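You operate a simulated robot arm through the tools that you are given. There is no shell and no other tool. Be economical: measure what you need, move in short steps, check, and stop when the job is done.

You are at the controls of a simulated robot arm. One attempt, no reset.

## Task
Slide the black brick up to the middle brick, the orange spacer between, and press it to the line.
Fine: hang the spacer on the middle brick's left end first; put it back on its batten after. Set down upright: what you pick out.
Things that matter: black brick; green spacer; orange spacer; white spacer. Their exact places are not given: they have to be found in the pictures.

It is judged by the outcome, as a careful person would: the job done as asked, and still so three seconds after it is handed in. It fails if anything else is knocked over, pushed out of place, dropped, spilled or broken.

## Robot
A 7-joint arm with a two-finger parallel gripper on a trunk, on a base that drives. Base frame: it is fixed to the floor where the robot stands at the start and does not move with it; the origin is under the middle of the robot, x ahead of it, y to its left, z up; the surface under the hand at the start is at about z = 0.64. Readings come in m, degrees, newtons and seconds.
Its first joint turns from -166.0 to 166.0 degrees. Places, roughly: black brick (20x10x6 cm) [0.7, 1.3, 0.8]. Payload 1.57 kg.
The tool frame sits at the grasp point between the pads (the TCP): z along the fingers, y along the line on which they close. The tips reach 0.03 m beyond it. The gripper opens to 0.11 m. The fingers are 0.024 m wide and 0.012 m thick; the gripper's body (0.048 by 0.112 m) begins 0.078 m behind the TCP.
Orientation is that of the tool frame in the base frame, as a unit quaternion [w, x, y, z]. With the fingers straight down and closing along the base's y, the tool's x points along the base's -x, its y along +y and its z along -z.

## Interface
- The arm moves only by the tool jog_arm. Its argument "motion" is a list of rows, each a list of 7 numbers: the shift along the tool's x, y, z in m, then the turn, a rotation vector about the tool's x, y, z in degrees, then the gripper command, from -1 (shut) to 1 (fully open), values between in proportion. In form: [[dx, dy, dz, wx, wy, wz, grip], ...]. A call has 1 to 8 rows; each row shifts and turns the commanded pose from where the row before left it, along the tool's axes as they then stand. Each row takes 0.2 s and may step no farther than 0.05 m and 8.6 degrees from the row before; otherwise, or with a gripper value out of range, the whole call is refused. Where a pose cannot be reached the arm comes as near as it can. A force on the tool above 60 N (or 10 N above the force at the start of the call, whichever is more), or a blocked arm, ends the call early, and 0.2 s more pass. Each finger travels about 0.108 m/s and halts on what it meets, pressing with about 35 N; the grip force reading is that of the motor and also rises with nothing between the fingers. The clock runs only during rows and for 0.2 s after the last one: add rows that do not move to give the fingers time. The reply holds the time, the measured pose of the TCP, the force on the tool along the base axes, the opening and the grip force, in the units named above and with some noise, with the torque about the TCP (base axes, N m) and any sound that the robot's microphone picked up.
- Cameras (640 x 400 px; columns grow to the right, rows downward): "scene" is now at [0.4934, 0.1784, 1.2309]; the picture's right is [-0.32, -0.95, 0.00], its down [-0.81, 0.27, -0.53] and it looks along [0.50, -0.17, -0.85] (base axes); focal length 274 px, centre (320, 200). "wrist" rides on the gripper at [0.07, 0.016, -0.141] in the tool frame; the picture's right is [-0.23, 0.97, 0.00], its down [-0.85, -0.20, -0.48] and it looks along [-0.47, -0.11, 0.88] (tool axes); focal length 222 px, centre (320, 200).
- snapshot(camera): a new picture of that camera. No time passes.
- slide_trunk(by): slides the trunk up (or, below 0, down) by that many m; the arm and the scene camera ride with it, the base frame stays. It gives what a move gives, with no picture.
- steer(legs): drives the robot by 1 to 6 legs, each [ahead, left, turn to the left] in m, m and degrees, along the robot's own axes; the way and the turn of a leg run together, so that a leg with both is an arc; at most 1.5 m and 180 degrees a leg. The arm and the cameras ride along, it lands a little off, and it stops where it bumps. It gives what a move gives.
- aim_head(pan, tilt): turns the head with the scene camera to pan (to the left, within 103 degrees either way) and tilt (down, from -29 to 69), counted from straight ahead of the robot. It gives what a move gives.
- probe_pixels(camera, pixels): for up to 12 pixels [column, row] of the newest picture of that camera ("zoom" is the newest enlarged one), the place [x, y, z] in the base frame of the surface seen there, good to about 0.003 m. No time passes.
- enlarge(camera, box): a new picture of the part [left, top, right, bottom] of that camera's present view, enlarged. No time passes.
- sign_off(): hands the job in; it is judged then, once.

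Work in short steps. Measure before you move; look again where a grasp or a placing could have gone wrong, and mend it. You have 80 turns and 48 pictures in all, those below and enlarged ones among them. Open the gripper and draw the arm clear of the work before you hand the job in, unless the task says otherwise; then end with one line.

The tools are called after "Emit:" as a command line: name --pt "numbers of a row" for each row, then --argument value for the rest, lists and objects as JSON in quotes. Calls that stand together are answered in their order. jog_arm: Moves the arm, as the interface text tells. Its arguments: {"type":"object","properties":{"motion":{"type":"array"}},"required":["motion"]} The other tools are called the same way: slide_trunk (by) slides the trunk up or down; steer (legs) drives the base; aim_head (pan, tilt) turns the head that bears the scene camera; snapshot (camera) takes a picture; probe_pixels (camera, pixels) gives the place of the surface under pixels of a picture; enlarge (camera, box) takes an enlarged picture of a part of a camera's view; sign_off () hands the job in.

At the start:

```text
clock: 0.0
ee_pos: [0.6893, 0.0858, 0.9547]
tool_rot: [0.0, 0.001, 1.0, 0.001]
force: [0.2, 0.1, 0.8]
ft_torque: [0.02, -0.01, -0.02]
grip_width: 0.1102
grasp_force: 0.1
trunk travel left (down, up): [-0.3, 0.31]
robot x, y, heading: [-0.0002, -0.0022, 0.1]
head pan, tilt: [-18.7, 58.2]
```

scene: 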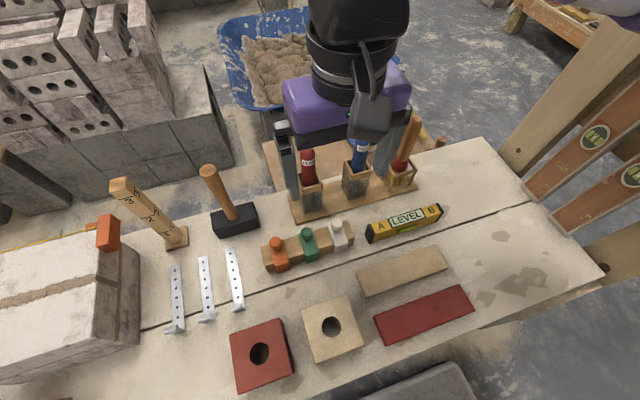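
wrist: 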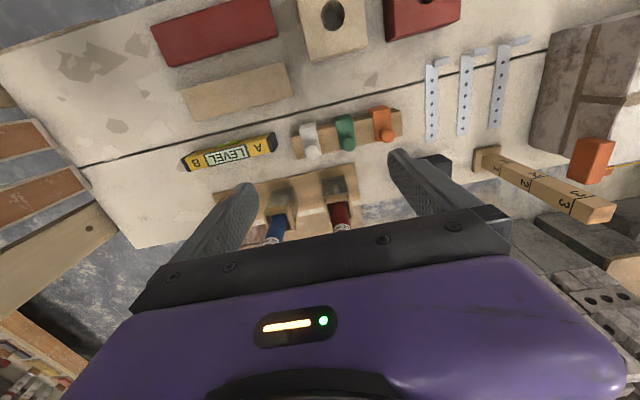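

The first pictures show the spacer batten at about (307,245) in the scene, and the wall starts at the left edge. I turn the head left to find the black brick and the wall.

Emit:
aim_head --pan 50 --tilt 40

Emit:
probe_pixels --camera "scene" --pixels '[[277, 242], [307, 234], [336, 226], [268, 265], [350, 235], [108, 230], [60, 270], [140, 185], [278, 262], [304, 255]]'

Emit:
snapshot --camera "scene"

```text
clock: 1.4
ee_pos: [0.6892, 0.0854, 0.9557]
tool_rot: [0.0, 0.0, 1.0, 0.0]
force: [0.2, 0.4, 0.4]
ft_torque: [0.02, -0.03, -0.03]
grip_width: 0.1102
grasp_force: 0.0
trunk travel left (down, up): [-0.3, 0.31]
robot x, y, heading: [0.0023, 0.001, 0.1]
head pan, tilt: [50.0, 40.0]
```

```text
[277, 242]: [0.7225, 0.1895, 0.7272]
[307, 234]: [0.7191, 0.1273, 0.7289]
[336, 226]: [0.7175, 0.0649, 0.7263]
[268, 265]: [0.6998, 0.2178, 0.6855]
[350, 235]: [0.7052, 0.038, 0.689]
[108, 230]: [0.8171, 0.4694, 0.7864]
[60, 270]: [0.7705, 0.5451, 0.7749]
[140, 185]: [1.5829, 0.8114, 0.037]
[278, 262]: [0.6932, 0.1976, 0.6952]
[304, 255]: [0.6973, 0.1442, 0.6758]
```

```text
45 pictures are left
```

scene: 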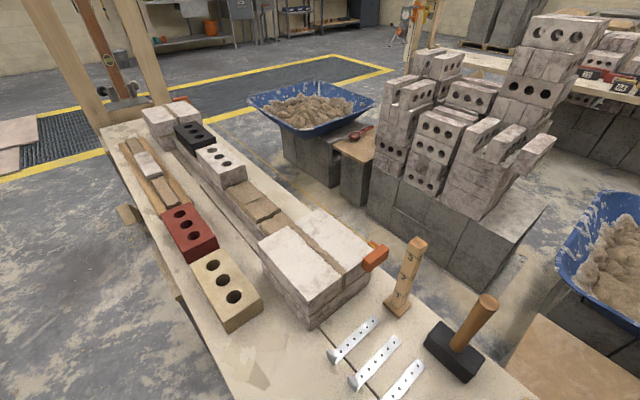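

The black brick shows at (190,137), beside a white holed brick at (222,165), on a low wall between two end leads. I enlarge that part.

Emit:
enlarge --camera "scene" --box '[110, 80, 290, 240]'

Emit:
probe_pixels --camera "scene" --pixels '[[180, 128], [191, 135], [205, 137], [215, 160], [237, 165], [215, 150], [240, 190], [262, 212], [155, 120], [184, 140], [216, 176], [374, 256]]'

```text
2.50 times, centred on (200, 160) of scene
```

zoom: 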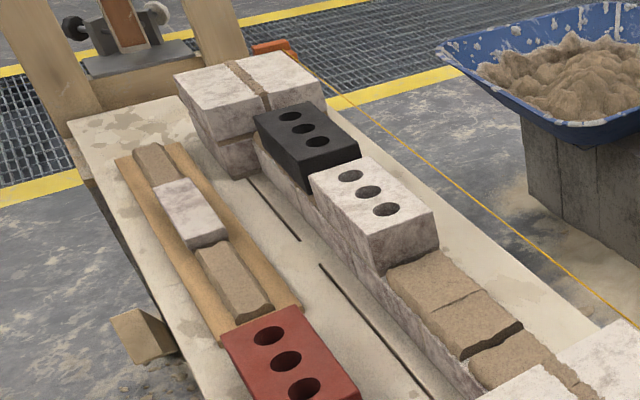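

```text
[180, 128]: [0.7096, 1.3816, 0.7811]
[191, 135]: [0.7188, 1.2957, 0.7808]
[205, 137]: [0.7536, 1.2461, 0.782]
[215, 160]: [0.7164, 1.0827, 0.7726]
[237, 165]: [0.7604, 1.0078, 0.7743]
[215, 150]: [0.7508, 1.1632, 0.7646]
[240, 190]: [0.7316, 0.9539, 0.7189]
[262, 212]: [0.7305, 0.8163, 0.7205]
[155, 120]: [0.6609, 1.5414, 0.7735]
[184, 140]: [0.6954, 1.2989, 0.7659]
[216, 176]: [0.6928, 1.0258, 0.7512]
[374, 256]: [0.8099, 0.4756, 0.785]
```

The layout is clear: the line lies beyond the wall, and the middle brick is the white holed one. Now I look closely at the spacers on their batten.

Emit:
aim_head --pan -5 --tilt 62

Emit:
enlarge --camera "scene" --box '[220, 150, 400, 262]'

Emit:
enlarge --camera "wrist" --box '[270, 80, 430, 180]'

```text
clock: 2.6
ee_pos: [0.6878, 0.0861, 0.955]
tool_rot: [0.0, 0.0, 1.0, 0.0]
force: [-0.7, 0.0, 1.0]
ft_torque: [0.0, -0.01, 0.0]
grip_width: 0.1103
grasp_force: 0.1
trunk travel left (down, up): [-0.3, 0.31]
robot x, y, heading: [0.0049, 0.002, 0.2]
head pan, tilt: [-5.0, 62.0]
```

```text
3.56 times, centred on (310, 206) of scene
```

zoom: 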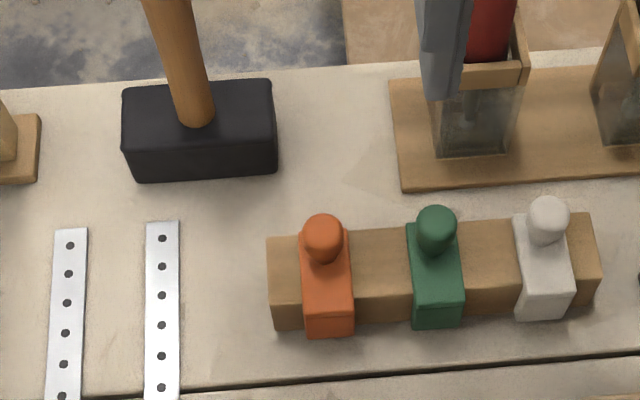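

```text
4.00 times, centred on (350, 130) of wrist
```

zoom: 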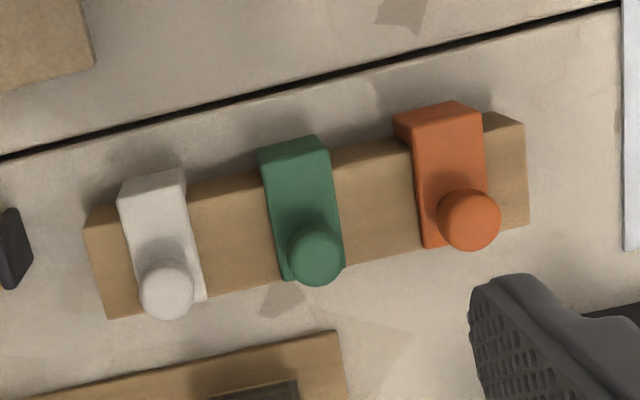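

The orange spacer appears to be an L-saddle: a top plate with a knob, and a leg hanging down the batten's near (-x) face. I probe it in the wrist zoom to get its exact dimensions.

Emit:
probe_pixels --camera "zoom" --pixels '[[470, 212], [400, 125], [478, 112], [416, 145], [483, 125], [425, 240], [445, 160], [525, 130], [527, 218], [90, 225], [110, 310], [438, 107]]'

Emit:
enlarge --camera "scene" --box '[280, 195, 360, 250]'

Emit:
probe_pixels --camera "zoom" --pixels '[[320, 200], [243, 230], [300, 240], [260, 330], [330, 320]]'

```text
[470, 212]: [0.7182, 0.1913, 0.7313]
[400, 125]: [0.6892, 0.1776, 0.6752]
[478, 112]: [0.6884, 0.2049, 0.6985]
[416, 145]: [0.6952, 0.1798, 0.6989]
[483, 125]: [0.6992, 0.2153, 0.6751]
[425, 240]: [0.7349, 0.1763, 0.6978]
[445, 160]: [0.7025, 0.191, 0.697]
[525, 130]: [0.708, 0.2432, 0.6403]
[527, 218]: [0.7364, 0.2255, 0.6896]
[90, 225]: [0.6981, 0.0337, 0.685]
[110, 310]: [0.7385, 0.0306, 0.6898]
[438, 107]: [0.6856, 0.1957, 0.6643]
```

```text
7.27 times, centred on (320, 222) of scene
```

zoom: 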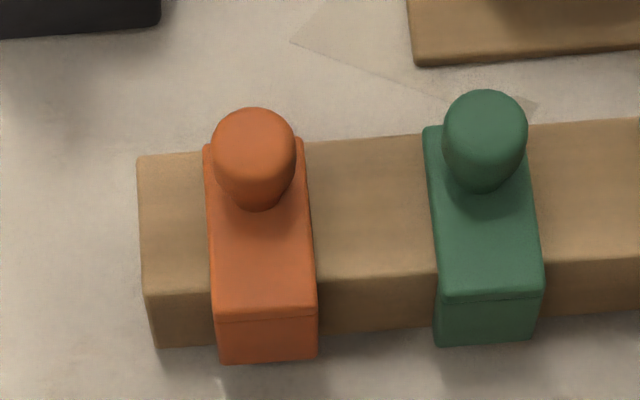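

```text
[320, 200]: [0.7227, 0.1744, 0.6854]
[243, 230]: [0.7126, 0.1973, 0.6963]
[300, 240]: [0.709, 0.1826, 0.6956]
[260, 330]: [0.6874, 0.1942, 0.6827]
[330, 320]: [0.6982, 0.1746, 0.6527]
```

The orange knob is at about (0.721, 0.191), top z 0.731. Its leg is about 10 mm thick on the -x face, and the plate top is z 0.697. Before descending I check clearance to the hammer and tool rack.

Emit:
snapshot --camera "scene"

Emit:
jog_arm --pt "0 0.035 0 0 0 0 -0.1" --pt "-0.017 0.035 0 0 0 0 -0.1" --pt "-0.016 0.035 0 0 0 0 -0.1" --pt "0 0 0.04 0 0 0 -0.1" --pt "0 0 0 0 0 0 -0.1"

```text
40 pictures are left
```

scene: 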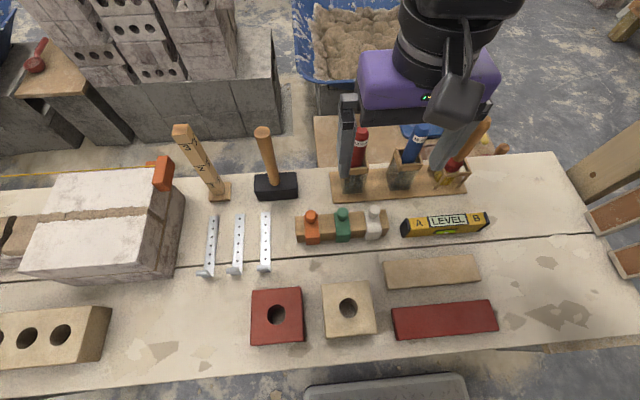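

```text
clock: 3.8
ee_pos: [0.7233, 0.1911, 0.9153]
tool_rot: [0.0, 0.0, 1.0, 0.001]
force: [0.8, -0.9, -0.2]
ft_torque: [0.01, -0.02, -0.03]
grip_width: 0.0497
grasp_force: 0.0
trunk travel left (down, up): [-0.3, 0.31]
robot x, y, heading: [-0.002, 0.002, 0.3]
head pan, tilt: [-5.0, 62.0]
```

Now at (0.723, 0.191, 0.915) with a 50 mm opening. I check the hammer handle and rack positions and look from the wrist.

Emit:
probe_pixels --camera "scene" --pixels '[[262, 130], [275, 180], [361, 130], [418, 130], [353, 175], [297, 192], [180, 130], [218, 195]]'

Emit:
snapshot --camera "wrist"

```text
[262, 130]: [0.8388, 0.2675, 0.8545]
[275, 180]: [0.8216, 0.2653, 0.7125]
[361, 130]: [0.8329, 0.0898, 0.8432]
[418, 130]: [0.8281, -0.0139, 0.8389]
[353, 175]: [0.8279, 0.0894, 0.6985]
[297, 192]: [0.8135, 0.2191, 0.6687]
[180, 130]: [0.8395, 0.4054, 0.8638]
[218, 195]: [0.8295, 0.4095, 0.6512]
```

```text
39 pictures are left
```

wrist: 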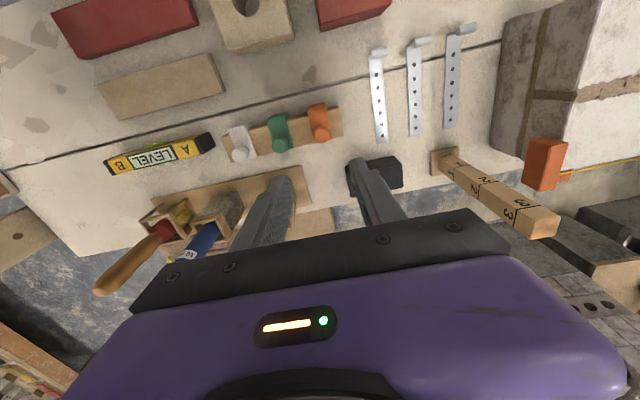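

Obstacles stand at x ≥ 0.81, clear of the gripper. I descend to z about 0.745 and check.

Emit:
jog_arm --pt "0.002 0 0.045 0 0 0 -0.1" --pt "0 0 0.045 0 0 0 -0.1" --pt "0 0 0.045 0 0 0 -0.1" --pt "0 0 0.028 0 0 0 -0.1" --pt "0 0 0 0 0 0 -0.1"

Emit:
snapshot --camera "wrist"

Emit:
enlarge --camera "scene" --box '[260, 150, 400, 260]'

```text
clock: 5.0
ee_pos: [0.7202, 0.1907, 0.7525]
tool_rot: [0.0, 0.0, 1.0, 0.0]
force: [-0.2, -0.8, 0.3]
ft_torque: [0.02, -0.01, -0.01]
grip_width: 0.0496
grasp_force: 0.1
trunk travel left (down, up): [-0.3, 0.31]
robot x, y, heading: [-0.0035, -0.001, 0.0]
head pan, tilt: [-5.0, 62.0]
```

```text
38 pictures are left
```

wrist: 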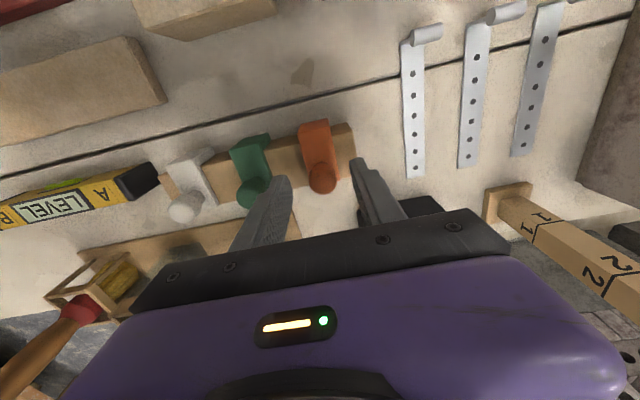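

```text
3.64 times, centred on (330, 205) of scene
```

zoom: 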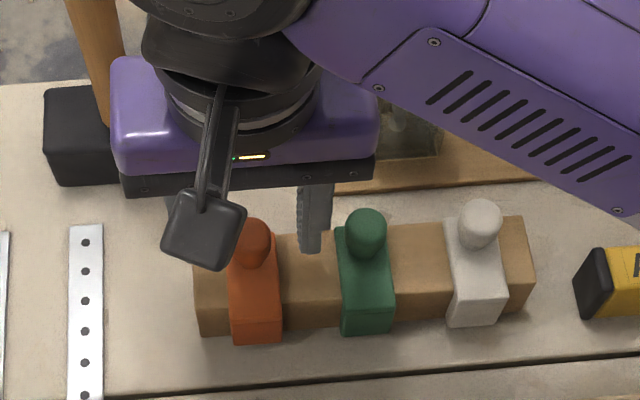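

The knob lies between the fingertips in the wrist view (322,180). I lower the last 19 mm and close.

Emit:
jog_arm --pt "0 0 0.012 0 0 0 -0.1" --pt "0 0 0.008 0 0 0 -0.1" --pt "0 0 0 0 0 0 -0.1" --pt "0 0 0 0 0 0 -1" --pt "0 0 0 0 0 0 -1" --pt "0 0 0 0 0 0 -1"

Emit:
snapshot --camera "wrist"

```text
clock: 6.4
ee_pos: [0.7212, 0.1914, 0.7336]
tool_rot: [0.001, 0.0, 1.0, 0.0]
force: [0.7, 0.4, -0.4]
ft_torque: [-0.01, -0.06, 0.02]
grip_width: 0.0221
grasp_force: 34.8
trunk travel left (down, up): [-0.3, 0.31]
robot x, y, heading: [0.0011, -0.0016, -0.2]
head pan, tilt: [-5.0, 62.0]
```

```text
36 pictures are left
```

wrist: 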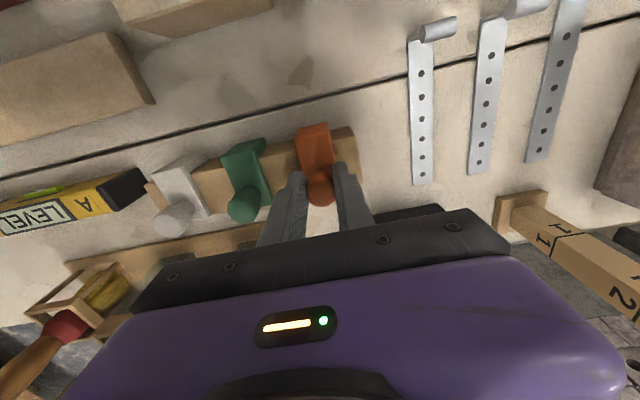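

Grip holds at 22 mm on the knob. I lift straight up.

Emit:
jog_arm --pt "0 0 -0.03 0 0 0 -1" --pt "0 0 -0.05 0 0 0 -1" --pt "0 0 -0.05 0 0 0 -1" --pt "0 0 -0.05 0 0 0 -1" --pt "0 0 -0.05 0 0 0 -1" --pt "0 0 0 0 0 0 -1"

Emit:
snapshot --camera "wrist"

```text
clock: 7.8
ee_pos: [0.7191, 0.1913, 0.9628]
tool_rot: [0.0, 0.0, 1.0, 0.0]
force: [-0.5, 0.3, -1.2]
ft_torque: [-0.03, 0.01, -0.01]
grip_width: 0.0223
grasp_force: 34.9
trunk travel left (down, up): [-0.3, 0.31]
robot x, y, heading: [0.0014, -0.002, -0.0]
head pan, tilt: [-5.0, 62.0]
```

```text
35 pictures are left
```

wrist: 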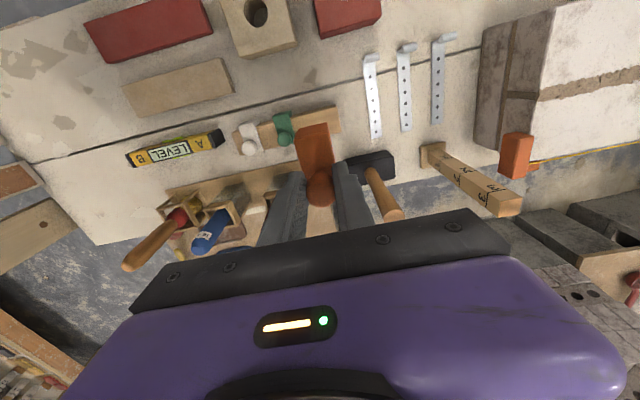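

The spacer is held, hanging in the fingers at (318,160). I drive left about 1.18 m, arm high, and look at the wall.

Emit:
steer --legs '[[0, 0.6, 0], [0, 0.58, 0]]'

Emit:
aim_head --pan 0 --tilt 50

Emit:
snapshot --camera "scene"

```text
clock: 14.1
ee_pos: [0.7192, 1.369, 0.9618]
tool_rot: [0.0, -0.001, 1.0, 0.0]
force: [0.3, 0.3, 0.2]
ft_torque: [0.03, 0.0, -0.03]
grip_width: 0.0222
grasp_force: 34.9
trunk travel left (down, up): [-0.3, 0.31]
robot x, y, heading: [0.0005, 1.1769, -0.1]
head pan, tilt: [-5.0, 62.0]
```

```text
clock: 14.8
ee_pos: [0.7187, 1.3688, 0.9625]
tool_rot: [0.0, -0.002, 1.0, 0.001]
force: [-1.2, 0.1, 0.1]
ft_torque: [0.01, 0.0, 0.02]
grip_width: 0.0223
grasp_force: 35.2
trunk travel left (down, up): [-0.3, 0.31]
robot x, y, heading: [0.0009, 1.1734, 0.2]
head pan, tilt: [0.0, 50.0]
```

```text
34 pictures are left
```

scene: 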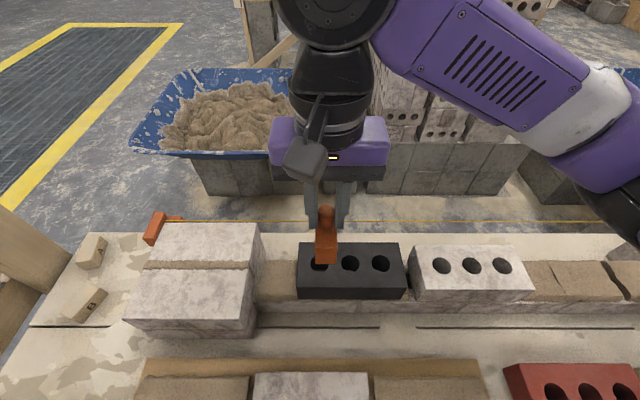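

Good view: black brick at (350,268), white middle brick at (470,270), with the line behind at row ~222. I enlarge to measure both bricks, the bed and the line.

Emit:
enlarge --camera "scene" --box '[330, 210, 550, 320]'

Emit:
probe_pixels --camera "scene" --pixels '[[300, 248], [302, 273], [398, 246], [404, 268], [412, 249], [421, 271], [522, 249], [528, 270], [300, 292], [405, 290], [425, 296], [410, 235]]'

```text
2.91 times, centred on (440, 265) of scene
```

zoom: 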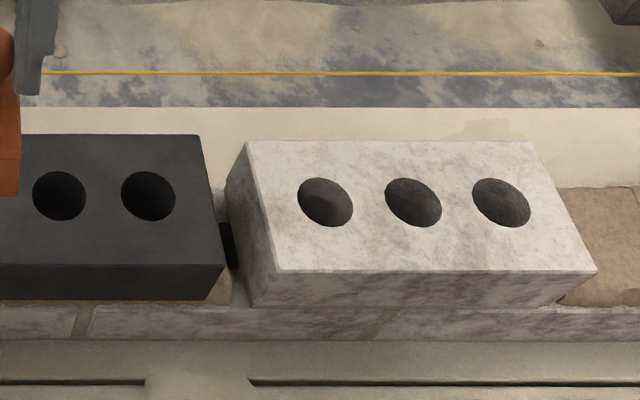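

```text
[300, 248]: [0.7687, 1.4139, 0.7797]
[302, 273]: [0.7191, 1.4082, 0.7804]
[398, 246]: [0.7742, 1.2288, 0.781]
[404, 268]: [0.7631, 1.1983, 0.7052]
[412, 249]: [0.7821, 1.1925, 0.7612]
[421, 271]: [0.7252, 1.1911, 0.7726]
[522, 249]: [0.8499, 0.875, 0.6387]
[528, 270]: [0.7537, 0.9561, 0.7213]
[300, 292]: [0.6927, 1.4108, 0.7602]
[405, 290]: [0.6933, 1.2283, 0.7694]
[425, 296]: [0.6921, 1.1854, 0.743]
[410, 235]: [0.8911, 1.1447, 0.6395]
```

I probe the enlarged view for exact corners, the line, and what's in the gap.

Emit:
probe_pixels --camera "zoom" --pixels '[[190, 140], [215, 255], [255, 148], [285, 262], [525, 148], [585, 264], [300, 73], [500, 74], [228, 240], [225, 285], [240, 200], [265, 285]]'

Emit:
enlarge --camera "scene" --box '[380, 235, 440, 315]'

```text
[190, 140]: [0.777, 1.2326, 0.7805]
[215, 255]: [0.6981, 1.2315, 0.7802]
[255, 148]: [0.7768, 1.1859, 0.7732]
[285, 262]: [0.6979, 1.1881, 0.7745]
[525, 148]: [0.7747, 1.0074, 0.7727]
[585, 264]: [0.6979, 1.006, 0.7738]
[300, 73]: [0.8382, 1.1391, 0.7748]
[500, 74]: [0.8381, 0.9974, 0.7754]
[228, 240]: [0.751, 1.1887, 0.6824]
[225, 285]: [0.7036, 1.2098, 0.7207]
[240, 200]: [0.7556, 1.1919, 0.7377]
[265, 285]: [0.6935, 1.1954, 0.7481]
```

```text
5.00 times, centred on (410, 275) of scene
```

zoom: 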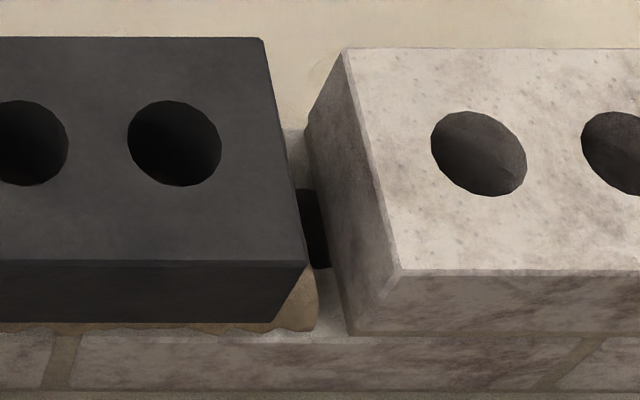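

Findings: the line is at x 0.838, z 0.775, level with the white brick's top (0.774), and the black top is at 0.7805. So pressing "to the line" means down about 6 mm. The white left end is at y≈1.191 and the black right end at ≈1.231. Next I turn the tool +90° about its z so the leg points to +y.

Emit:
jog_arm --pt "0 0 0 0 0 8.5 -1" --pt "0 0 0 0 0 8.5 -1" --pt "0 0 0 0 0 8.5 -1" --pt "0 0 0 0 0 8.5 -1" --pt "0 0 0 0 0 8.5 -1" --pt "0 0 0 0 0 8.5 -1" --pt "0 0 0 0 0 8.5 -1" --pt "0 0 0 0 0 8.5 -1"

Emit:
jog_arm --pt "0 0 0 0 0 8.5 -1" --pt "0 0 0 0 0 8.5 -1" --pt "0 0 0 0 0 5 -1" --pt "0 0 0 0 0 0 -1"

```text
clock: 16.6
ee_pos: [0.7179, 1.3693, 0.9625]
tool_rot: [0.0, 0.559, 0.829, 0.0]
force: [0.7, -0.3, -0.9]
ft_torque: [0.01, -0.03, 0.0]
grip_width: 0.0224
grasp_force: 35.3
trunk travel left (down, up): [-0.3, 0.31]
robot x, y, heading: [-0.0021, 1.173, 0.1]
head pan, tilt: [0.0, 50.0]
```

```text
clock: 17.6
ee_pos: [0.7342, 1.3544, 0.9575]
tool_rot: [0.0, 0.691, 0.723, 0.0]
force: [-0.2, 0.2, -1.0]
ft_torque: [-0.02, -0.01, 0.01]
grip_width: 0.0222
grasp_force: 35.3
out of reach, approached as far as the arm can: row 3
trunk travel left (down, up): [-0.3, 0.31]
robot x, y, heading: [0.001, 1.1746, 0.1]
head pan, tilt: [0.0, 50.0]
```

Slightly short of 90° (87.4°) at a wrist limit. Moving to lower y relieves the wrist, so I shift -y first and then finish the turn.

Emit:
jog_arm --pt "-0.045 0 0 0 0 0 -1" --pt "-0.045 0 0 0 0 0 -1" --pt "-0.045 0 0 0 0 0 -1" --pt "-0.045 0 0 0 0 0 -1" --pt "0 0 0 0 0 2.5 -1" --pt "0 0 0 0 0 0 -1"

Emit:
snapshot --camera "scene"

```text
clock: 19.1
ee_pos: [0.7347, 1.1744, 0.9561]
tool_rot: [0.0, 0.722, 0.692, 0.0]
force: [-0.5, -0.1, -1.1]
ft_torque: [0.0, 0.0, -0.01]
grip_width: 0.0222
grasp_force: 34.5
trunk travel left (down, up): [-0.3, 0.31]
robot x, y, heading: [-0.0019, 1.178, -0.0]
head pan, tilt: [0.0, 50.0]
```

```text
31 pictures are left
```

scene: 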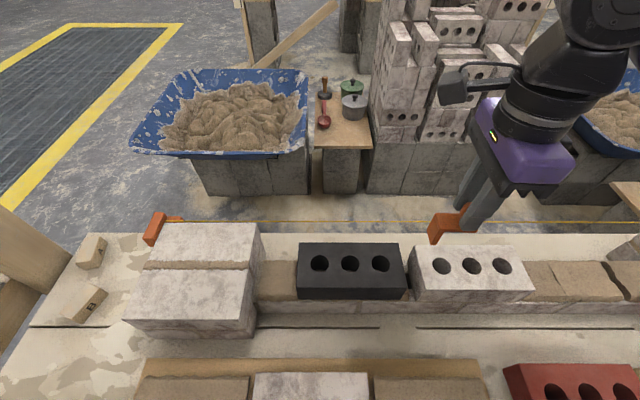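

Angle is now 92.4°, so I correct by -2.4° and inspect the held spacer at (445,226) closely.

Emit:
jog_arm --pt "0 0.003 0 0 0 -2.4 -1" --pt "0 0 0 0 0 0 -1"

Emit:
enlarge --camera "scene" --box '[410, 180, 500, 255]'

```text
clock: 19.6
ee_pos: [0.7375, 1.1746, 0.9565]
tool_rot: [0.0, 0.706, 0.708, 0.0]
force: [0.1, 0.5, -0.8]
ft_torque: [0.02, -0.02, 0.02]
grip_width: 0.0222
grasp_force: 35.1
trunk travel left (down, up): [-0.3, 0.31]
robot x, y, heading: [-0.0025, 1.1755, 0.1]
head pan, tilt: [0.0, 50.0]
```

```text
5.33 times, centred on (455, 218) of scene
```

zoom: 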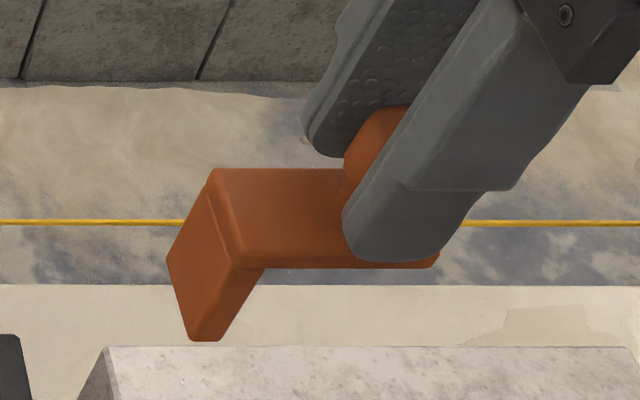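

Emit:
probe_pixels --camera "zoom" --pixels '[[208, 195], [238, 262], [195, 335], [172, 262], [255, 275], [230, 300], [300, 210], [300, 262], [225, 175], [430, 264], [215, 337], [245, 290]]'

```text
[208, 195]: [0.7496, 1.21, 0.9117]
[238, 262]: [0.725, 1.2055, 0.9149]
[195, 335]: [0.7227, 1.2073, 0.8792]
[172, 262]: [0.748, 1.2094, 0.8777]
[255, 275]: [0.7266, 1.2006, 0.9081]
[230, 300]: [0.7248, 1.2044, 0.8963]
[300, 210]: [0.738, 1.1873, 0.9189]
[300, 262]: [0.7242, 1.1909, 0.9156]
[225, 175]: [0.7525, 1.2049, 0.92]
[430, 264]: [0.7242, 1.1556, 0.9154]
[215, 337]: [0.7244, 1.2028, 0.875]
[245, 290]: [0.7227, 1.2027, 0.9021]
```

Held leg: outer face +0.035 from the TCP, inner about +0.024, bottom 0.081 below. I lower at y≈1.1735 (leg clear in the 39 mm gap), stopping about 8 mm above seat.

Emit:
jog_arm --pt "-0.001 0.001 0.04 0 0 0 -1" --pt "0 0 0.04 0 0 0 -1" --pt "0 0 0.035 0 0 0 -1" --pt "0 0 0.014 0 0 0 -1" --pt "0 0 0 0 0 0 -1"

Emit:
enlarge --camera "scene" --box '[380, 215, 480, 295]'

```text
clock: 20.9
ee_pos: [0.7378, 1.1733, 0.8281]
tool_rot: [0.0, 0.706, 0.708, 0.0]
force: [0.0, -0.2, -0.7]
ft_torque: [0.04, -0.01, 0.0]
grip_width: 0.0222
grasp_force: 34.6
trunk travel left (down, up): [-0.3, 0.31]
robot x, y, heading: [0.0025, 1.1729, 0.3]
head pan, tilt: [0.0, 50.0]
```

```text
5.00 times, centred on (430, 255) of scene
```

zoom: 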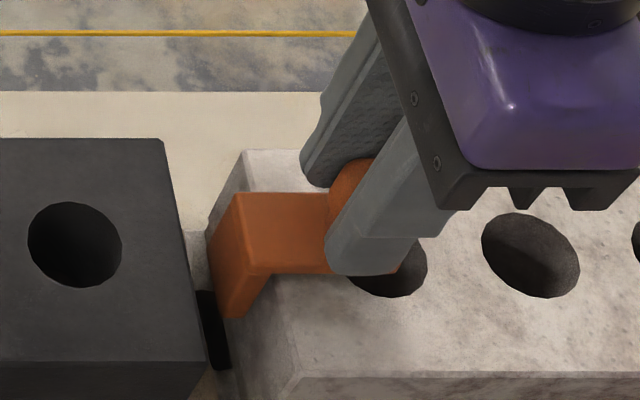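

The leg sits in the gap at zoom (235,290), just off the white brick's end. I lower the last ~9 mm in small steps, watching the force.

Emit:
jog_arm --pt "0 0 0.005 0 0 0 -1" --pt "0 0 0.002 0 0 0 -1" --pt "0 0 0.001 0 0 0 -1" --pt "0 0 0 0 0 0 -1"

```text
clock: 21.9
ee_pos: [0.7391, 1.1725, 0.8204]
tool_rot: [0.0, 0.707, 0.707, 0.0]
force: [0.3, 1.0, -0.9]
ft_torque: [0.0, -0.01, 0.0]
grip_width: 0.0223
grasp_force: 34.9
trunk travel left (down, up): [-0.3, 0.31]
robot x, y, heading: [-0.0026, 1.1713, 0.1]
head pan, tilt: [0.0, 50.0]
```

No contact yet; I continue in 1 mm steps.

Emit:
jog_arm --pt "0 0 0.001 0 0 0 -1" --pt "0 0 0.001 0 0 0 -1" --pt "0 0 0 0 0 0 -1"

```text
clock: 22.6
ee_pos: [0.7392, 1.1732, 0.8187]
tool_rot: [0.001, 0.707, 0.708, 0.0]
force: [-0.8, 1.3, 8.3]
ft_torque: [-0.02, 0.06, 0.03]
grip_width: 0.0223
grasp_force: 34.8
trunk travel left (down, up): [-0.3, 0.31]
robot x, y, heading: [0.0027, 1.1751, 0.1]
head pan, tilt: [0.0, 50.0]
```

Seated (8 N up). I ease up slightly and nudge -y in 1 mm steps until the leg touches the brick end.

Emit:
jog_arm --pt "0 0 -0.0008 0 0 0 -1" --pt "-0.001 0 0 0 0 0 -1" --pt "-0.001 0 0 0 0 0 -1" --pt "0 0 0 0 0 0 -1"

```text
clock: 23.6
ee_pos: [0.7399, 1.1695, 0.8193]
tool_rot: [0.0, 0.707, 0.707, 0.0]
force: [-0.1, -0.1, -0.9]
ft_torque: [0.0, 0.02, -0.02]
grip_width: 0.0225
grasp_force: 34.9
trunk travel left (down, up): [-0.3, 0.31]
robot x, y, heading: [-0.0027, 1.174, 0.3]
head pan, tilt: [0.0, 50.0]
```

Emit:
jog_arm --pt "-0.001 0 0 0 0 0 -1" --pt "0 0 0 0 0 0 -1"

Emit:
enlarge --camera "scene" --box '[385, 235, 455, 300]'

```text
clock: 24.2
ee_pos: [0.7389, 1.1692, 0.8201]
tool_rot: [0.0, 0.706, 0.708, 0.0]
force: [0.1, 0.5, -0.5]
ft_torque: [-0.02, 0.0, 0.02]
grip_width: 0.0224
grasp_force: 35.2
trunk travel left (down, up): [-0.3, 0.31]
robot x, y, heading: [-0.002, 1.175, 0.4]
head pan, tilt: [0.0, 50.0]
```

```text
6.15 times, centred on (420, 268) of scene
```

zoom: 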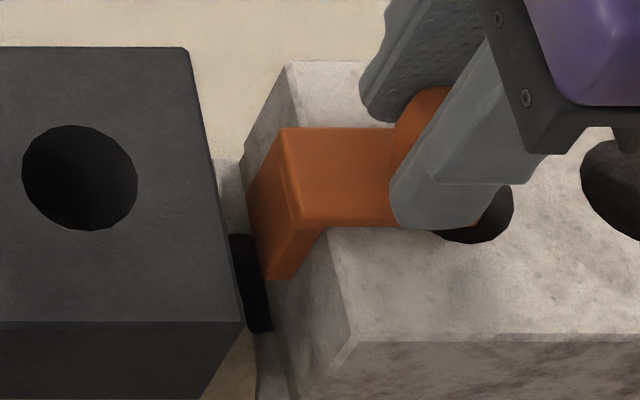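

The leg is almost on the end face. I move one more mm, press down gently to seat, and release.

Emit:
jog_arm --pt "-0.001 0 0 0 0 0 -1" --pt "0 0 0 0 0 0 -1"

Emit:
jog_arm --pt "0 0 0.001 0 0 0 -1" --pt "0 0 0 0 0 0 -1"

```text
clock: 24.9
ee_pos: [0.7382, 1.1683, 0.8193]
tool_rot: [-0.001, 0.706, 0.708, 0.001]
force: [1.3, 7.3, 0.3]
ft_torque: [0.28, -0.05, 0.02]
grip_width: 0.0222
grasp_force: 35.2
trunk travel left (down, up): [-0.3, 0.31]
robot x, y, heading: [0.0023, 1.1776, 0.3]
head pan, tilt: [0.0, 50.0]
```

```text
clock: 25.4
ee_pos: [0.7392, 1.1678, 0.8187]
tool_rot: [-0.001, 0.706, 0.708, 0.002]
force: [1.8, 10.9, 16.3]
ft_torque: [0.33, -0.02, 0.05]
grip_width: 0.0223
grasp_force: 35.3
trunk travel left (down, up): [-0.3, 0.31]
robot x, y, heading: [-0.0033, 1.1755, 0.3]
head pan, tilt: [0.0, 50.0]
```

Contact both on the end (≈7 N) and on top (16 N). I ease off slightly, open to 50 mm and rise.

Emit:
jog_arm --pt "0.001 0 -0.0008 0 0 0 -1" --pt "0 0 0 0 0 0 -0.4" --pt "0 0 0 0 0 0 -0.2" --pt "0 0 0 0 0 0 -0.2" --pt "0 0 -0.03 0 0 0 -0.2" --pt "0 0 -0.05 0 0 0 -0.2" --pt "0 0 -0.05 0 0 0 -0.2" --pt "0 0 0 0 0 0 -0.2"

Emit:
snapshot --camera "scene"

```text
clock: 27.2
ee_pos: [0.7394, 1.171, 0.9482]
tool_rot: [-0.001, 0.706, 0.708, 0.0]
force: [0.0, 0.1, 0.2]
ft_torque: [0.0, 0.02, -0.02]
grip_width: 0.0441
grasp_force: 0.1
trunk travel left (down, up): [-0.3, 0.31]
robot x, y, heading: [0.0001, 1.1717, 0.5]
head pan, tilt: [0.0, 50.0]
```

```text
27 pictures are left
```

scene: 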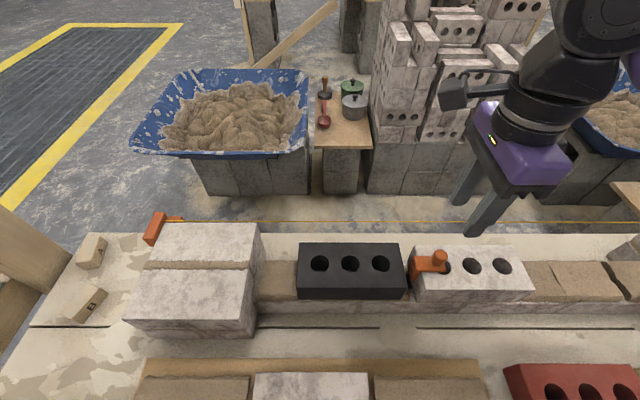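

The spacer hangs on the white brick's left end at (430,262). I drive 0.12 m left so the arm reaches the black brick without the wrist limit, then measure that brick.

Emit:
steer --legs '[[0, 0.13, 0]]'

Emit:
enlarge --camera "scene" --box '[250, 215, 470, 325]'

```text
clock: 28.5
ee_pos: [0.7393, 1.3006, 0.9478]
tool_rot: [0.0, 0.707, 0.708, 0.001]
force: [0.3, -0.1, -0.3]
ft_torque: [-0.02, -0.03, -0.03]
grip_width: 0.0441
grasp_force: 0.1
trunk travel left (down, up): [-0.3, 0.31]
robot x, y, heading: [-0.0015, 1.3061, 0.2]
head pan, tilt: [0.0, 50.0]
```

```text
2.91 times, centred on (360, 270) of scene
```

zoom: 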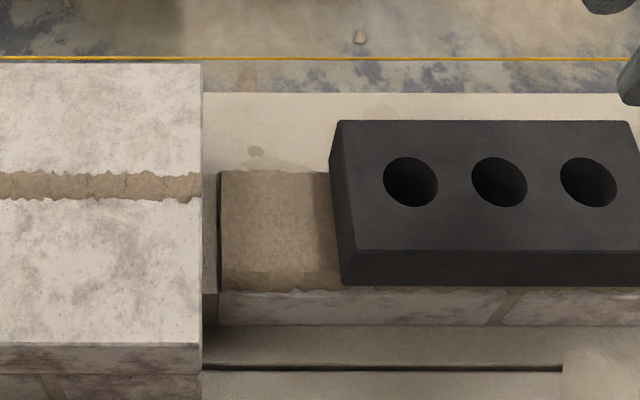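

Emit:
probe_pixels --camera "zoom" --pixels '[[346, 125], [360, 246], [500, 125], [500, 246], [625, 125], [635, 180], [337, 190], [335, 140], [450, 265], [280, 220], [500, 155], [500, 207]]'

Emit:
snapshot --camera "scene"

```text
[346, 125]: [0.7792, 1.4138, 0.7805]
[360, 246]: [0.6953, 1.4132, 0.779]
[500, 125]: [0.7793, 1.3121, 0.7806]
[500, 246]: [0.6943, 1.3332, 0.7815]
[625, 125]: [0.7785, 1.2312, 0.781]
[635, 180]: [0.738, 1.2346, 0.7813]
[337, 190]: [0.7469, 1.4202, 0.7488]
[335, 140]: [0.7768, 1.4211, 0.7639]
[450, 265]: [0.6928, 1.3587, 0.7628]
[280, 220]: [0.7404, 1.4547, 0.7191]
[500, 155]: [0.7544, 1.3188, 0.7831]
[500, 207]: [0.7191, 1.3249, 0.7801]
```

```text
25 pictures are left
```

scene: 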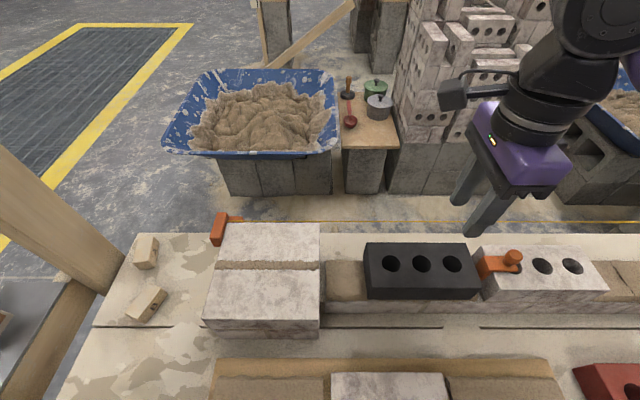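

The black brick spans x 0.692–0.783, y 1.229–1.4195, with mortar at z 0.719. The lead stack starts at about y 1.50. I'll push the brick's left end with the two fingers spread 50 mm so it stays square, first hovering at y≈1.442.

Emit:
jog_arm --pt "0.047 -0.001 0 0 0 0 -0.1" --pt "0.047 -0.001 0 0 0 0 -0.1" --pt "0.047 0 0 0 0 0 -0.1" --pt "0 0 0.045 0 0 0 -0.1" --pt "0 0 0.045 0 0 0 -0.1" --pt "0 0 0.03 0 0 0 -0.1" --pt "0 0 0 0 0 0 -0.1"

Emit:
enlarge --camera "scene" --box '[250, 190, 470, 325]'

```text
clock: 30.1
ee_pos: [0.7375, 1.4416, 0.8273]
tool_rot: [0.001, 0.706, 0.708, 0.0]
force: [-0.2, 0.4, -0.9]
ft_torque: [0.01, 0.0, 0.0]
grip_width: 0.0494
grasp_force: 0.0
trunk travel left (down, up): [-0.3, 0.31]
robot x, y, heading: [-0.0017, 1.3074, 0.2]
head pan, tilt: [0.0, 50.0]
```

```text
2.91 times, centred on (360, 258) of scene
```

zoom: 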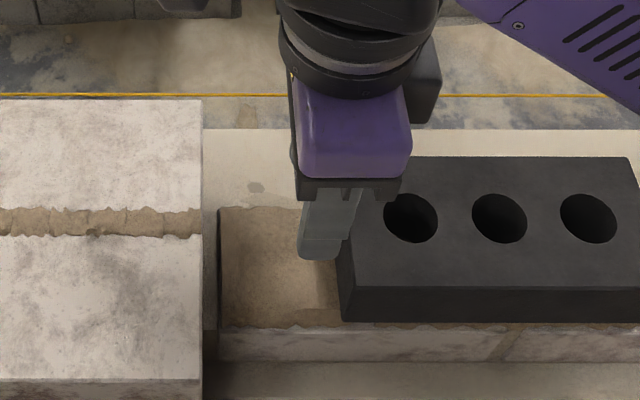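

Fingers are over the free bed just left of the black brick. I lower to z≈0.765 (tips 0.735) and check the bed isn't touched.

Emit:
jog_arm --pt "0 0 0.035 0 0 0 -0.1" --pt "0 0 0.027 0 0 0 -0.1" --pt "-0.005 0 0 0 0 0 -0.1" --pt "0 0 0 0 0 0 -0.1"

```text
clock: 31.1
ee_pos: [0.7364, 1.4367, 0.7661]
tool_rot: [0.0, 0.706, 0.708, 0.0]
force: [-0.9, -0.3, 0.1]
ft_torque: [-0.01, 0.0, 0.02]
grip_width: 0.0497
grasp_force: 0.2
trunk travel left (down, up): [-0.3, 0.31]
robot x, y, heading: [0.0025, 1.3055, 0.4]
head pan, tilt: [0.0, 50.0]
```

Free of contact. I push -y in small steps, watching the force.

Emit:
jog_arm --pt "-0.004 0 0 0 0 0 -0.1" --pt "-0.004 0 0 0 0 0 -0.1" --pt "-0.004 0 0 0 0 0 -0.1" --pt "-0.003 0 0 0 0 0 -0.1" --pt "0 0 0 0 0 0 -0.1"

```text
clock: 32.3
ee_pos: [0.7364, 1.4218, 0.7658]
tool_rot: [0.0, 0.706, 0.708, 0.0]
force: [-0.5, 9.1, 1.2]
ft_torque: [-0.14, -0.07, -0.09]
grip_width: 0.0493
grasp_force: 0.1
trunk travel left (down, up): [-0.3, 0.31]
robot x, y, heading: [-0.0034, 1.3065, -0.0]
head pan, tilt: [0.0, 50.0]
```

The brick slides with about 9 N. I continue, about 18 mm left, taking 12 mm now.

Emit:
jog_arm --pt "-0.004 0 0 0 0 0 -0.1" --pt "-0.004 0 0 0 0 0 -0.1" --pt "-0.004 0 0 0 0 0 -0.1" --pt "0 0 0 0 0 0 -0.1"

Emit:
enlarge --camera "scene" --box '[420, 225, 560, 325]'

```text
clock: 33.3
ee_pos: [0.7377, 1.4086, 0.7667]
tool_rot: [0.0, 0.706, 0.708, 0.0]
force: [0.1, 7.3, -1.2]
ft_torque: [-0.04, -0.05, -0.09]
grip_width: 0.0495
grasp_force: 0.1
trunk travel left (down, up): [-0.3, 0.31]
robot x, y, heading: [-0.0006, 1.3048, -0.0]
head pan, tilt: [0.0, 50.0]
```

```text
4.00 times, centred on (490, 275) of scene
```

zoom: 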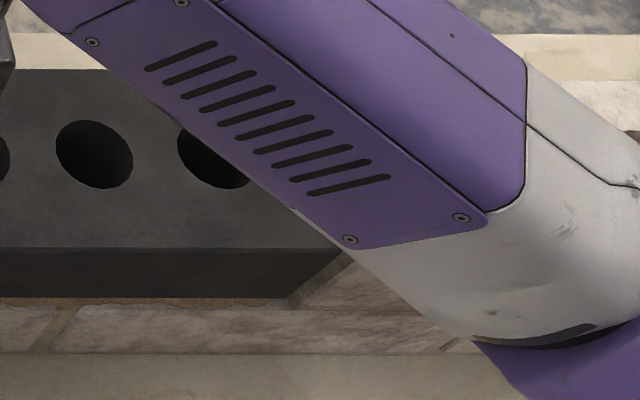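

The arm blocks the view, so I go by force: 1 mm steps until it rises above the ~8 N sliding drag.

Emit:
jog_arm --pt "-0.0015 0 0 0 0 0 -0.1" --pt "-0.0015 0 0 0 0 0 -0.1" --pt "0 0 0 0 0 0 -0.1"

Emit:
jog_arm --pt "-0.001 0 0 0 0 0 -0.1" --pt "0 0 0 0 0 0 -0.1"

```text
clock: 34.1
ee_pos: [0.7362, 1.4104, 0.7674]
tool_rot: [-0.001, 0.706, 0.709, 0.002]
force: [3.5, 28.5, 3.7]
ft_torque: [-0.38, -0.09, -0.24]
grip_width: 0.05
grasp_force: 0.1
trunk travel left (down, up): [-0.3, 0.31]
robot x, y, heading: [-0.0037, 1.3065, -0.0]
head pan, tilt: [0.0, 50.0]
```

```text
clock: 34.7
ee_pos: [0.736, 1.4096, 0.7673]
tool_rot: [-0.001, 0.705, 0.709, 0.003]
force: [-4.5, 42.0, 7.5]
ft_torque: [-0.62, 0.11, -0.53]
grip_width: 0.0494
grasp_force: 0.0
trunk travel left (down, up): [-0.3, 0.31]
robot x, y, heading: [-0.002, 1.3049, -0.1]
head pan, tilt: [0.0, 50.0]
```

Force rose to 42 N, so contact is made. I back off, rise and look at the joint.

Emit:
jog_arm --pt "0.008 0 0 0 0 0 -0.1" --pt "0.008 0 0 0 0 0 -0.1" --pt "0 0 -0.05 0 0 0 -0.1" --pt "0 0 -0.05 0 0 0 -0.1" --pt "0 0 -0.05 0 0 0 -0.1" --pt "0 0 -0.03 0 0 0 -0.1"

Emit:
enlarge --camera "scene" --box '[440, 225, 560, 325]'

```text
clock: 36.1
ee_pos: [0.7391, 1.4218, 0.9484]
tool_rot: [0.0, 0.707, 0.708, 0.0]
force: [0.2, 0.0, -0.1]
ft_torque: [0.0, 0.03, 0.04]
grip_width: 0.0494
grasp_force: 0.0
trunk travel left (down, up): [-0.3, 0.31]
robot x, y, heading: [-0.0023, 1.3085, 0.4]
head pan, tilt: [0.0, 50.0]
```

```text
4.00 times, centred on (500, 275) of scene
```

zoom: 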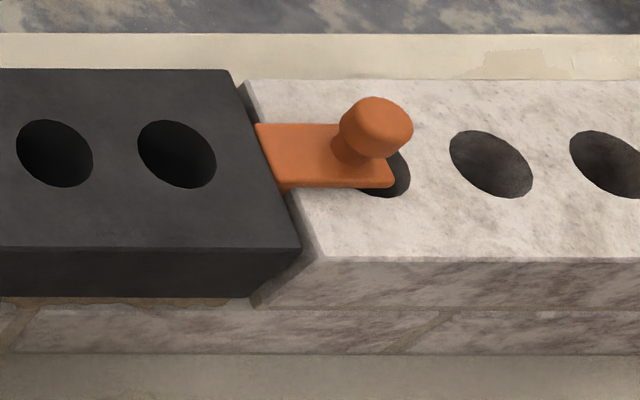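

The black brick is now tight against the orange leg at zoom (280,160). I probe to check the joint, squareness, and that the white brick hasn't moved.

Emit:
probe_pixels --camera "zoom" --pixels '[[226, 74], [292, 240], [255, 88], [318, 250], [262, 150], [280, 188], [288, 150], [150, 74], [150, 242], [450, 250], [450, 86], [200, 95]]'

```text
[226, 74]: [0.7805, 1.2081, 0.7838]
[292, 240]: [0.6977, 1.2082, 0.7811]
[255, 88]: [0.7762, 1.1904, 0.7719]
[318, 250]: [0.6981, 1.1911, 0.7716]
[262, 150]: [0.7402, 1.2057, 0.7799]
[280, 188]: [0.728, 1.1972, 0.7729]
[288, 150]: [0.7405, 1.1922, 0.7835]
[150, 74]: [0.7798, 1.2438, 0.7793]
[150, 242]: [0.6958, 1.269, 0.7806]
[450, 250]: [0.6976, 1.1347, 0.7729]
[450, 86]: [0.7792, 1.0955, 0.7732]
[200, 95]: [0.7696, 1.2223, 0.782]
```

Joint is about 12 mm, square, and the white brick is unmoved. Now I go over the black brick's centre (0.7375, 1.301), fingers 58 mm apart to straddle the middle hole, stopping just above its top.

Emit:
jog_arm --pt "-0.045 -0.001 0 0 0 0 0.055" --pt "-0.045 -0.0005 0 0 0 0 0.055" --pt "-0.031 0 0 0 0 0 0.055" --pt "0 0 0.045 0 0 0 0.055" --pt "0 0 0.045 0 0 0 0.055" --pt "0 0 0.036 0 0 0 0.055" --pt "0 0 0 0 0 0 0.055"

Emit:
enlarge --camera "scene" --box '[350, 190, 530, 310]'

```text
clock: 37.7
ee_pos: [0.7348, 1.2995, 0.8196]
tool_rot: [0.001, 0.706, 0.708, 0.0]
force: [-0.4, 0.0, 0.9]
ft_torque: [0.03, -0.01, 0.02]
grip_width: 0.0581
grasp_force: 0.0
trunk travel left (down, up): [-0.3, 0.31]
robot x, y, heading: [-0.0008, 1.3053, 0.0]
head pan, tilt: [0.0, 50.0]
```

```text
3.33 times, centred on (440, 250) of scene
```

zoom: 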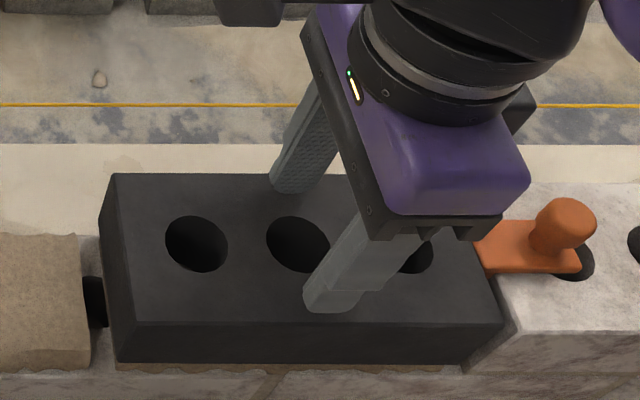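

Fingers straddle the middle hole. I correct x by 2 mm and lower to contact, then press in 1–2 mm steps.

Emit:
jog_arm --pt "0.001 0.002 0.004 0 0 0 0.055" --pt "0 0 0.004 0 0 0 0.055" --pt "0 0 0.002 0 0 0 0.055" --pt "0 0 0 0 0 0 0.055"

Emit:
jog_arm --pt "0 0 0.0015 0 0 0 0.055" --pt "0 0 0 0 0 0 0.055"

```text
clock: 38.7
ee_pos: [0.7381, 1.3013, 0.8102]
tool_rot: [0.001, 0.707, 0.707, 0.0]
force: [-0.7, 0.9, 14.6]
ft_torque: [-0.06, 0.48, 0.04]
grip_width: 0.0578
grasp_force: 0.1
trunk travel left (down, up): [-0.3, 0.31]
robot x, y, heading: [0.0013, 1.3045, 0.3]
head pan, tilt: [0.0, 50.0]
```

```text
clock: 39.3
ee_pos: [0.7378, 1.3021, 0.8086]
tool_rot: [0.0, 0.706, 0.708, -0.001]
force: [0.2, -0.8, 16.9]
ft_torque: [-0.13, 0.4, 0.23]
grip_width: 0.0578
grasp_force: 0.0
trunk travel left (down, up): [-0.3, 0.31]
robot x, y, heading: [-0.002, 1.3059, 0.1]
head pan, tilt: [0.0, 50.0]
```

The bed yields at about 17 N. I press 2 mm more, then measure.

Emit:
jog_arm --pt "0 0 0.001 0 0 0 0.055" --pt "0 0 0.001 0 0 0 0.055" --pt "0 0 0 0 0 0 0.055"

Emit:
enlarge --camera "scene" --box '[350, 210, 530, 310]'

Emit:
probe_pixels --camera "zoom" --pixels '[[150, 150], [150, 240], [240, 230], [240, 140], [420, 240], [460, 240], [560, 230], [600, 240], [570, 130], [540, 120], [430, 220], [170, 120]]'

```text
clock: 40.1
ee_pos: [0.7358, 1.3006, 0.806]
tool_rot: [0.0, 0.707, 0.707, 0.0]
force: [0.3, -4.6, 16.2]
ft_torque: [-0.18, 0.34, 0.19]
grip_width: 0.0577
grasp_force: 0.1
trunk travel left (down, up): [-0.3, 0.31]
robot x, y, heading: [-0.0008, 1.3041, 0.1]
head pan, tilt: [0.0, 50.0]
```

```text
3.56 times, centred on (440, 260) of scene
```

zoom: 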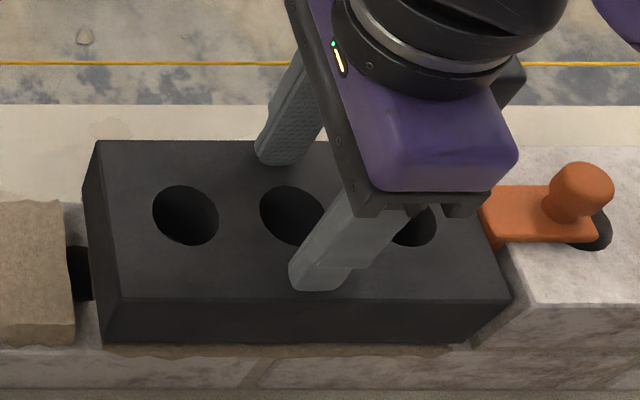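

```text
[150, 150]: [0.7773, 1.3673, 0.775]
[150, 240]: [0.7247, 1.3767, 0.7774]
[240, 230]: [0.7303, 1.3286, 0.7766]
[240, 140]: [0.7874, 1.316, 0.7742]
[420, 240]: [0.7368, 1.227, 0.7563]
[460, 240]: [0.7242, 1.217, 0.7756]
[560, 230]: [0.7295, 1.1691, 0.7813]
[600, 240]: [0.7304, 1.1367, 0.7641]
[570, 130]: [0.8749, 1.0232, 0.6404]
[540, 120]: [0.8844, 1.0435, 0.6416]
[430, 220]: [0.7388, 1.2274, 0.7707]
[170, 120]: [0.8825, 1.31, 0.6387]
```

Black top is about 0.776 versus 0.7735 for the white brick and line. I press another 1.5 mm and re-measure.

Emit:
jog_arm --pt "0 0 0.001 0 0 0 0.055" --pt "0 0 0.0005 0 0 0 0.055" --pt "0 0 0 0 0 0 0.055"

Emit:
probe_pixels --camera "scene" --pixels '[[385, 255], [385, 285], [395, 285], [420, 288], [480, 285], [485, 290], [470, 285], [405, 285], [515, 280], [530, 285], [545, 285], [560, 285]]'

```text
clock: 40.9
ee_pos: [0.7373, 1.3022, 0.8051]
tool_rot: [0.001, 0.707, 0.707, 0.0]
force: [-3.7, -3.7, 17.0]
ft_torque: [-0.2, 0.36, -0.02]
grip_width: 0.058
grasp_force: 0.1
trunk travel left (down, up): [-0.3, 0.31]
robot x, y, heading: [-0.0022, 1.3033, 0.1]
head pan, tilt: [0.0, 50.0]
```

```text
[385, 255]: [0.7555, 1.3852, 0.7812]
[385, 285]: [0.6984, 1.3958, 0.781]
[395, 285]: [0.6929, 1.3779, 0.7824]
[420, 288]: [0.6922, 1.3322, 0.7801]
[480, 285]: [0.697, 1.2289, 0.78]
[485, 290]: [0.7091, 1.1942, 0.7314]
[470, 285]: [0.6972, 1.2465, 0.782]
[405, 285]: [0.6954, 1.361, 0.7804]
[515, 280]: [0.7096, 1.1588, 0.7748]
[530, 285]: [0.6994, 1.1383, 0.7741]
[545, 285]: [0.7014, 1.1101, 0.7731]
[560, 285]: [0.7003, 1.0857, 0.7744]
```

Those probes were of the older picture (black 0.781, white 0.774: a 7 mm difference). I take a fresh enlarged view of the joint.

Emit:
enlarge --camera "scene" --box '[360, 230, 560, 310]'

Emit:
probe_pixels --camera "zoom" --pixels '[[80, 100], [100, 165], [160, 150], [200, 165], [220, 165], [360, 165], [400, 165], [430, 165], [500, 165], [540, 160], [580, 165], [600, 150]]'

```text
3.20 times, centred on (460, 270) of scene
```

zoom: 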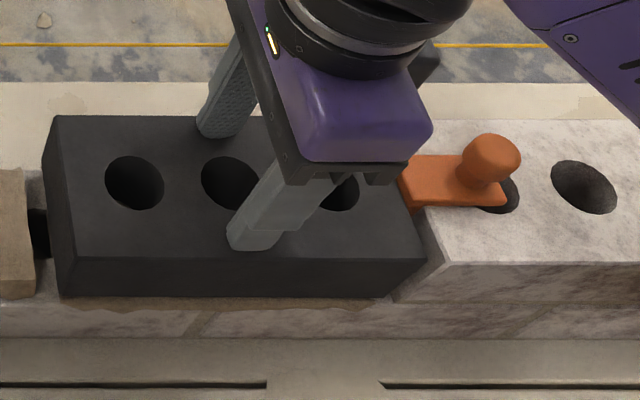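

```text
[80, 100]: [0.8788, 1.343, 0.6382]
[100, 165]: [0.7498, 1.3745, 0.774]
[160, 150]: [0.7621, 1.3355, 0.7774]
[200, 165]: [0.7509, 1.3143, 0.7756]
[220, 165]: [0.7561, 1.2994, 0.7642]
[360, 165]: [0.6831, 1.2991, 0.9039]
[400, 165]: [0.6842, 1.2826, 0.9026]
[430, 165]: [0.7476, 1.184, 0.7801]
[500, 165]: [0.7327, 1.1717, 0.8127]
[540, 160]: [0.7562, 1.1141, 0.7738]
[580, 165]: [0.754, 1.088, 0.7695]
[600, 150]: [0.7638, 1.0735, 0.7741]
```

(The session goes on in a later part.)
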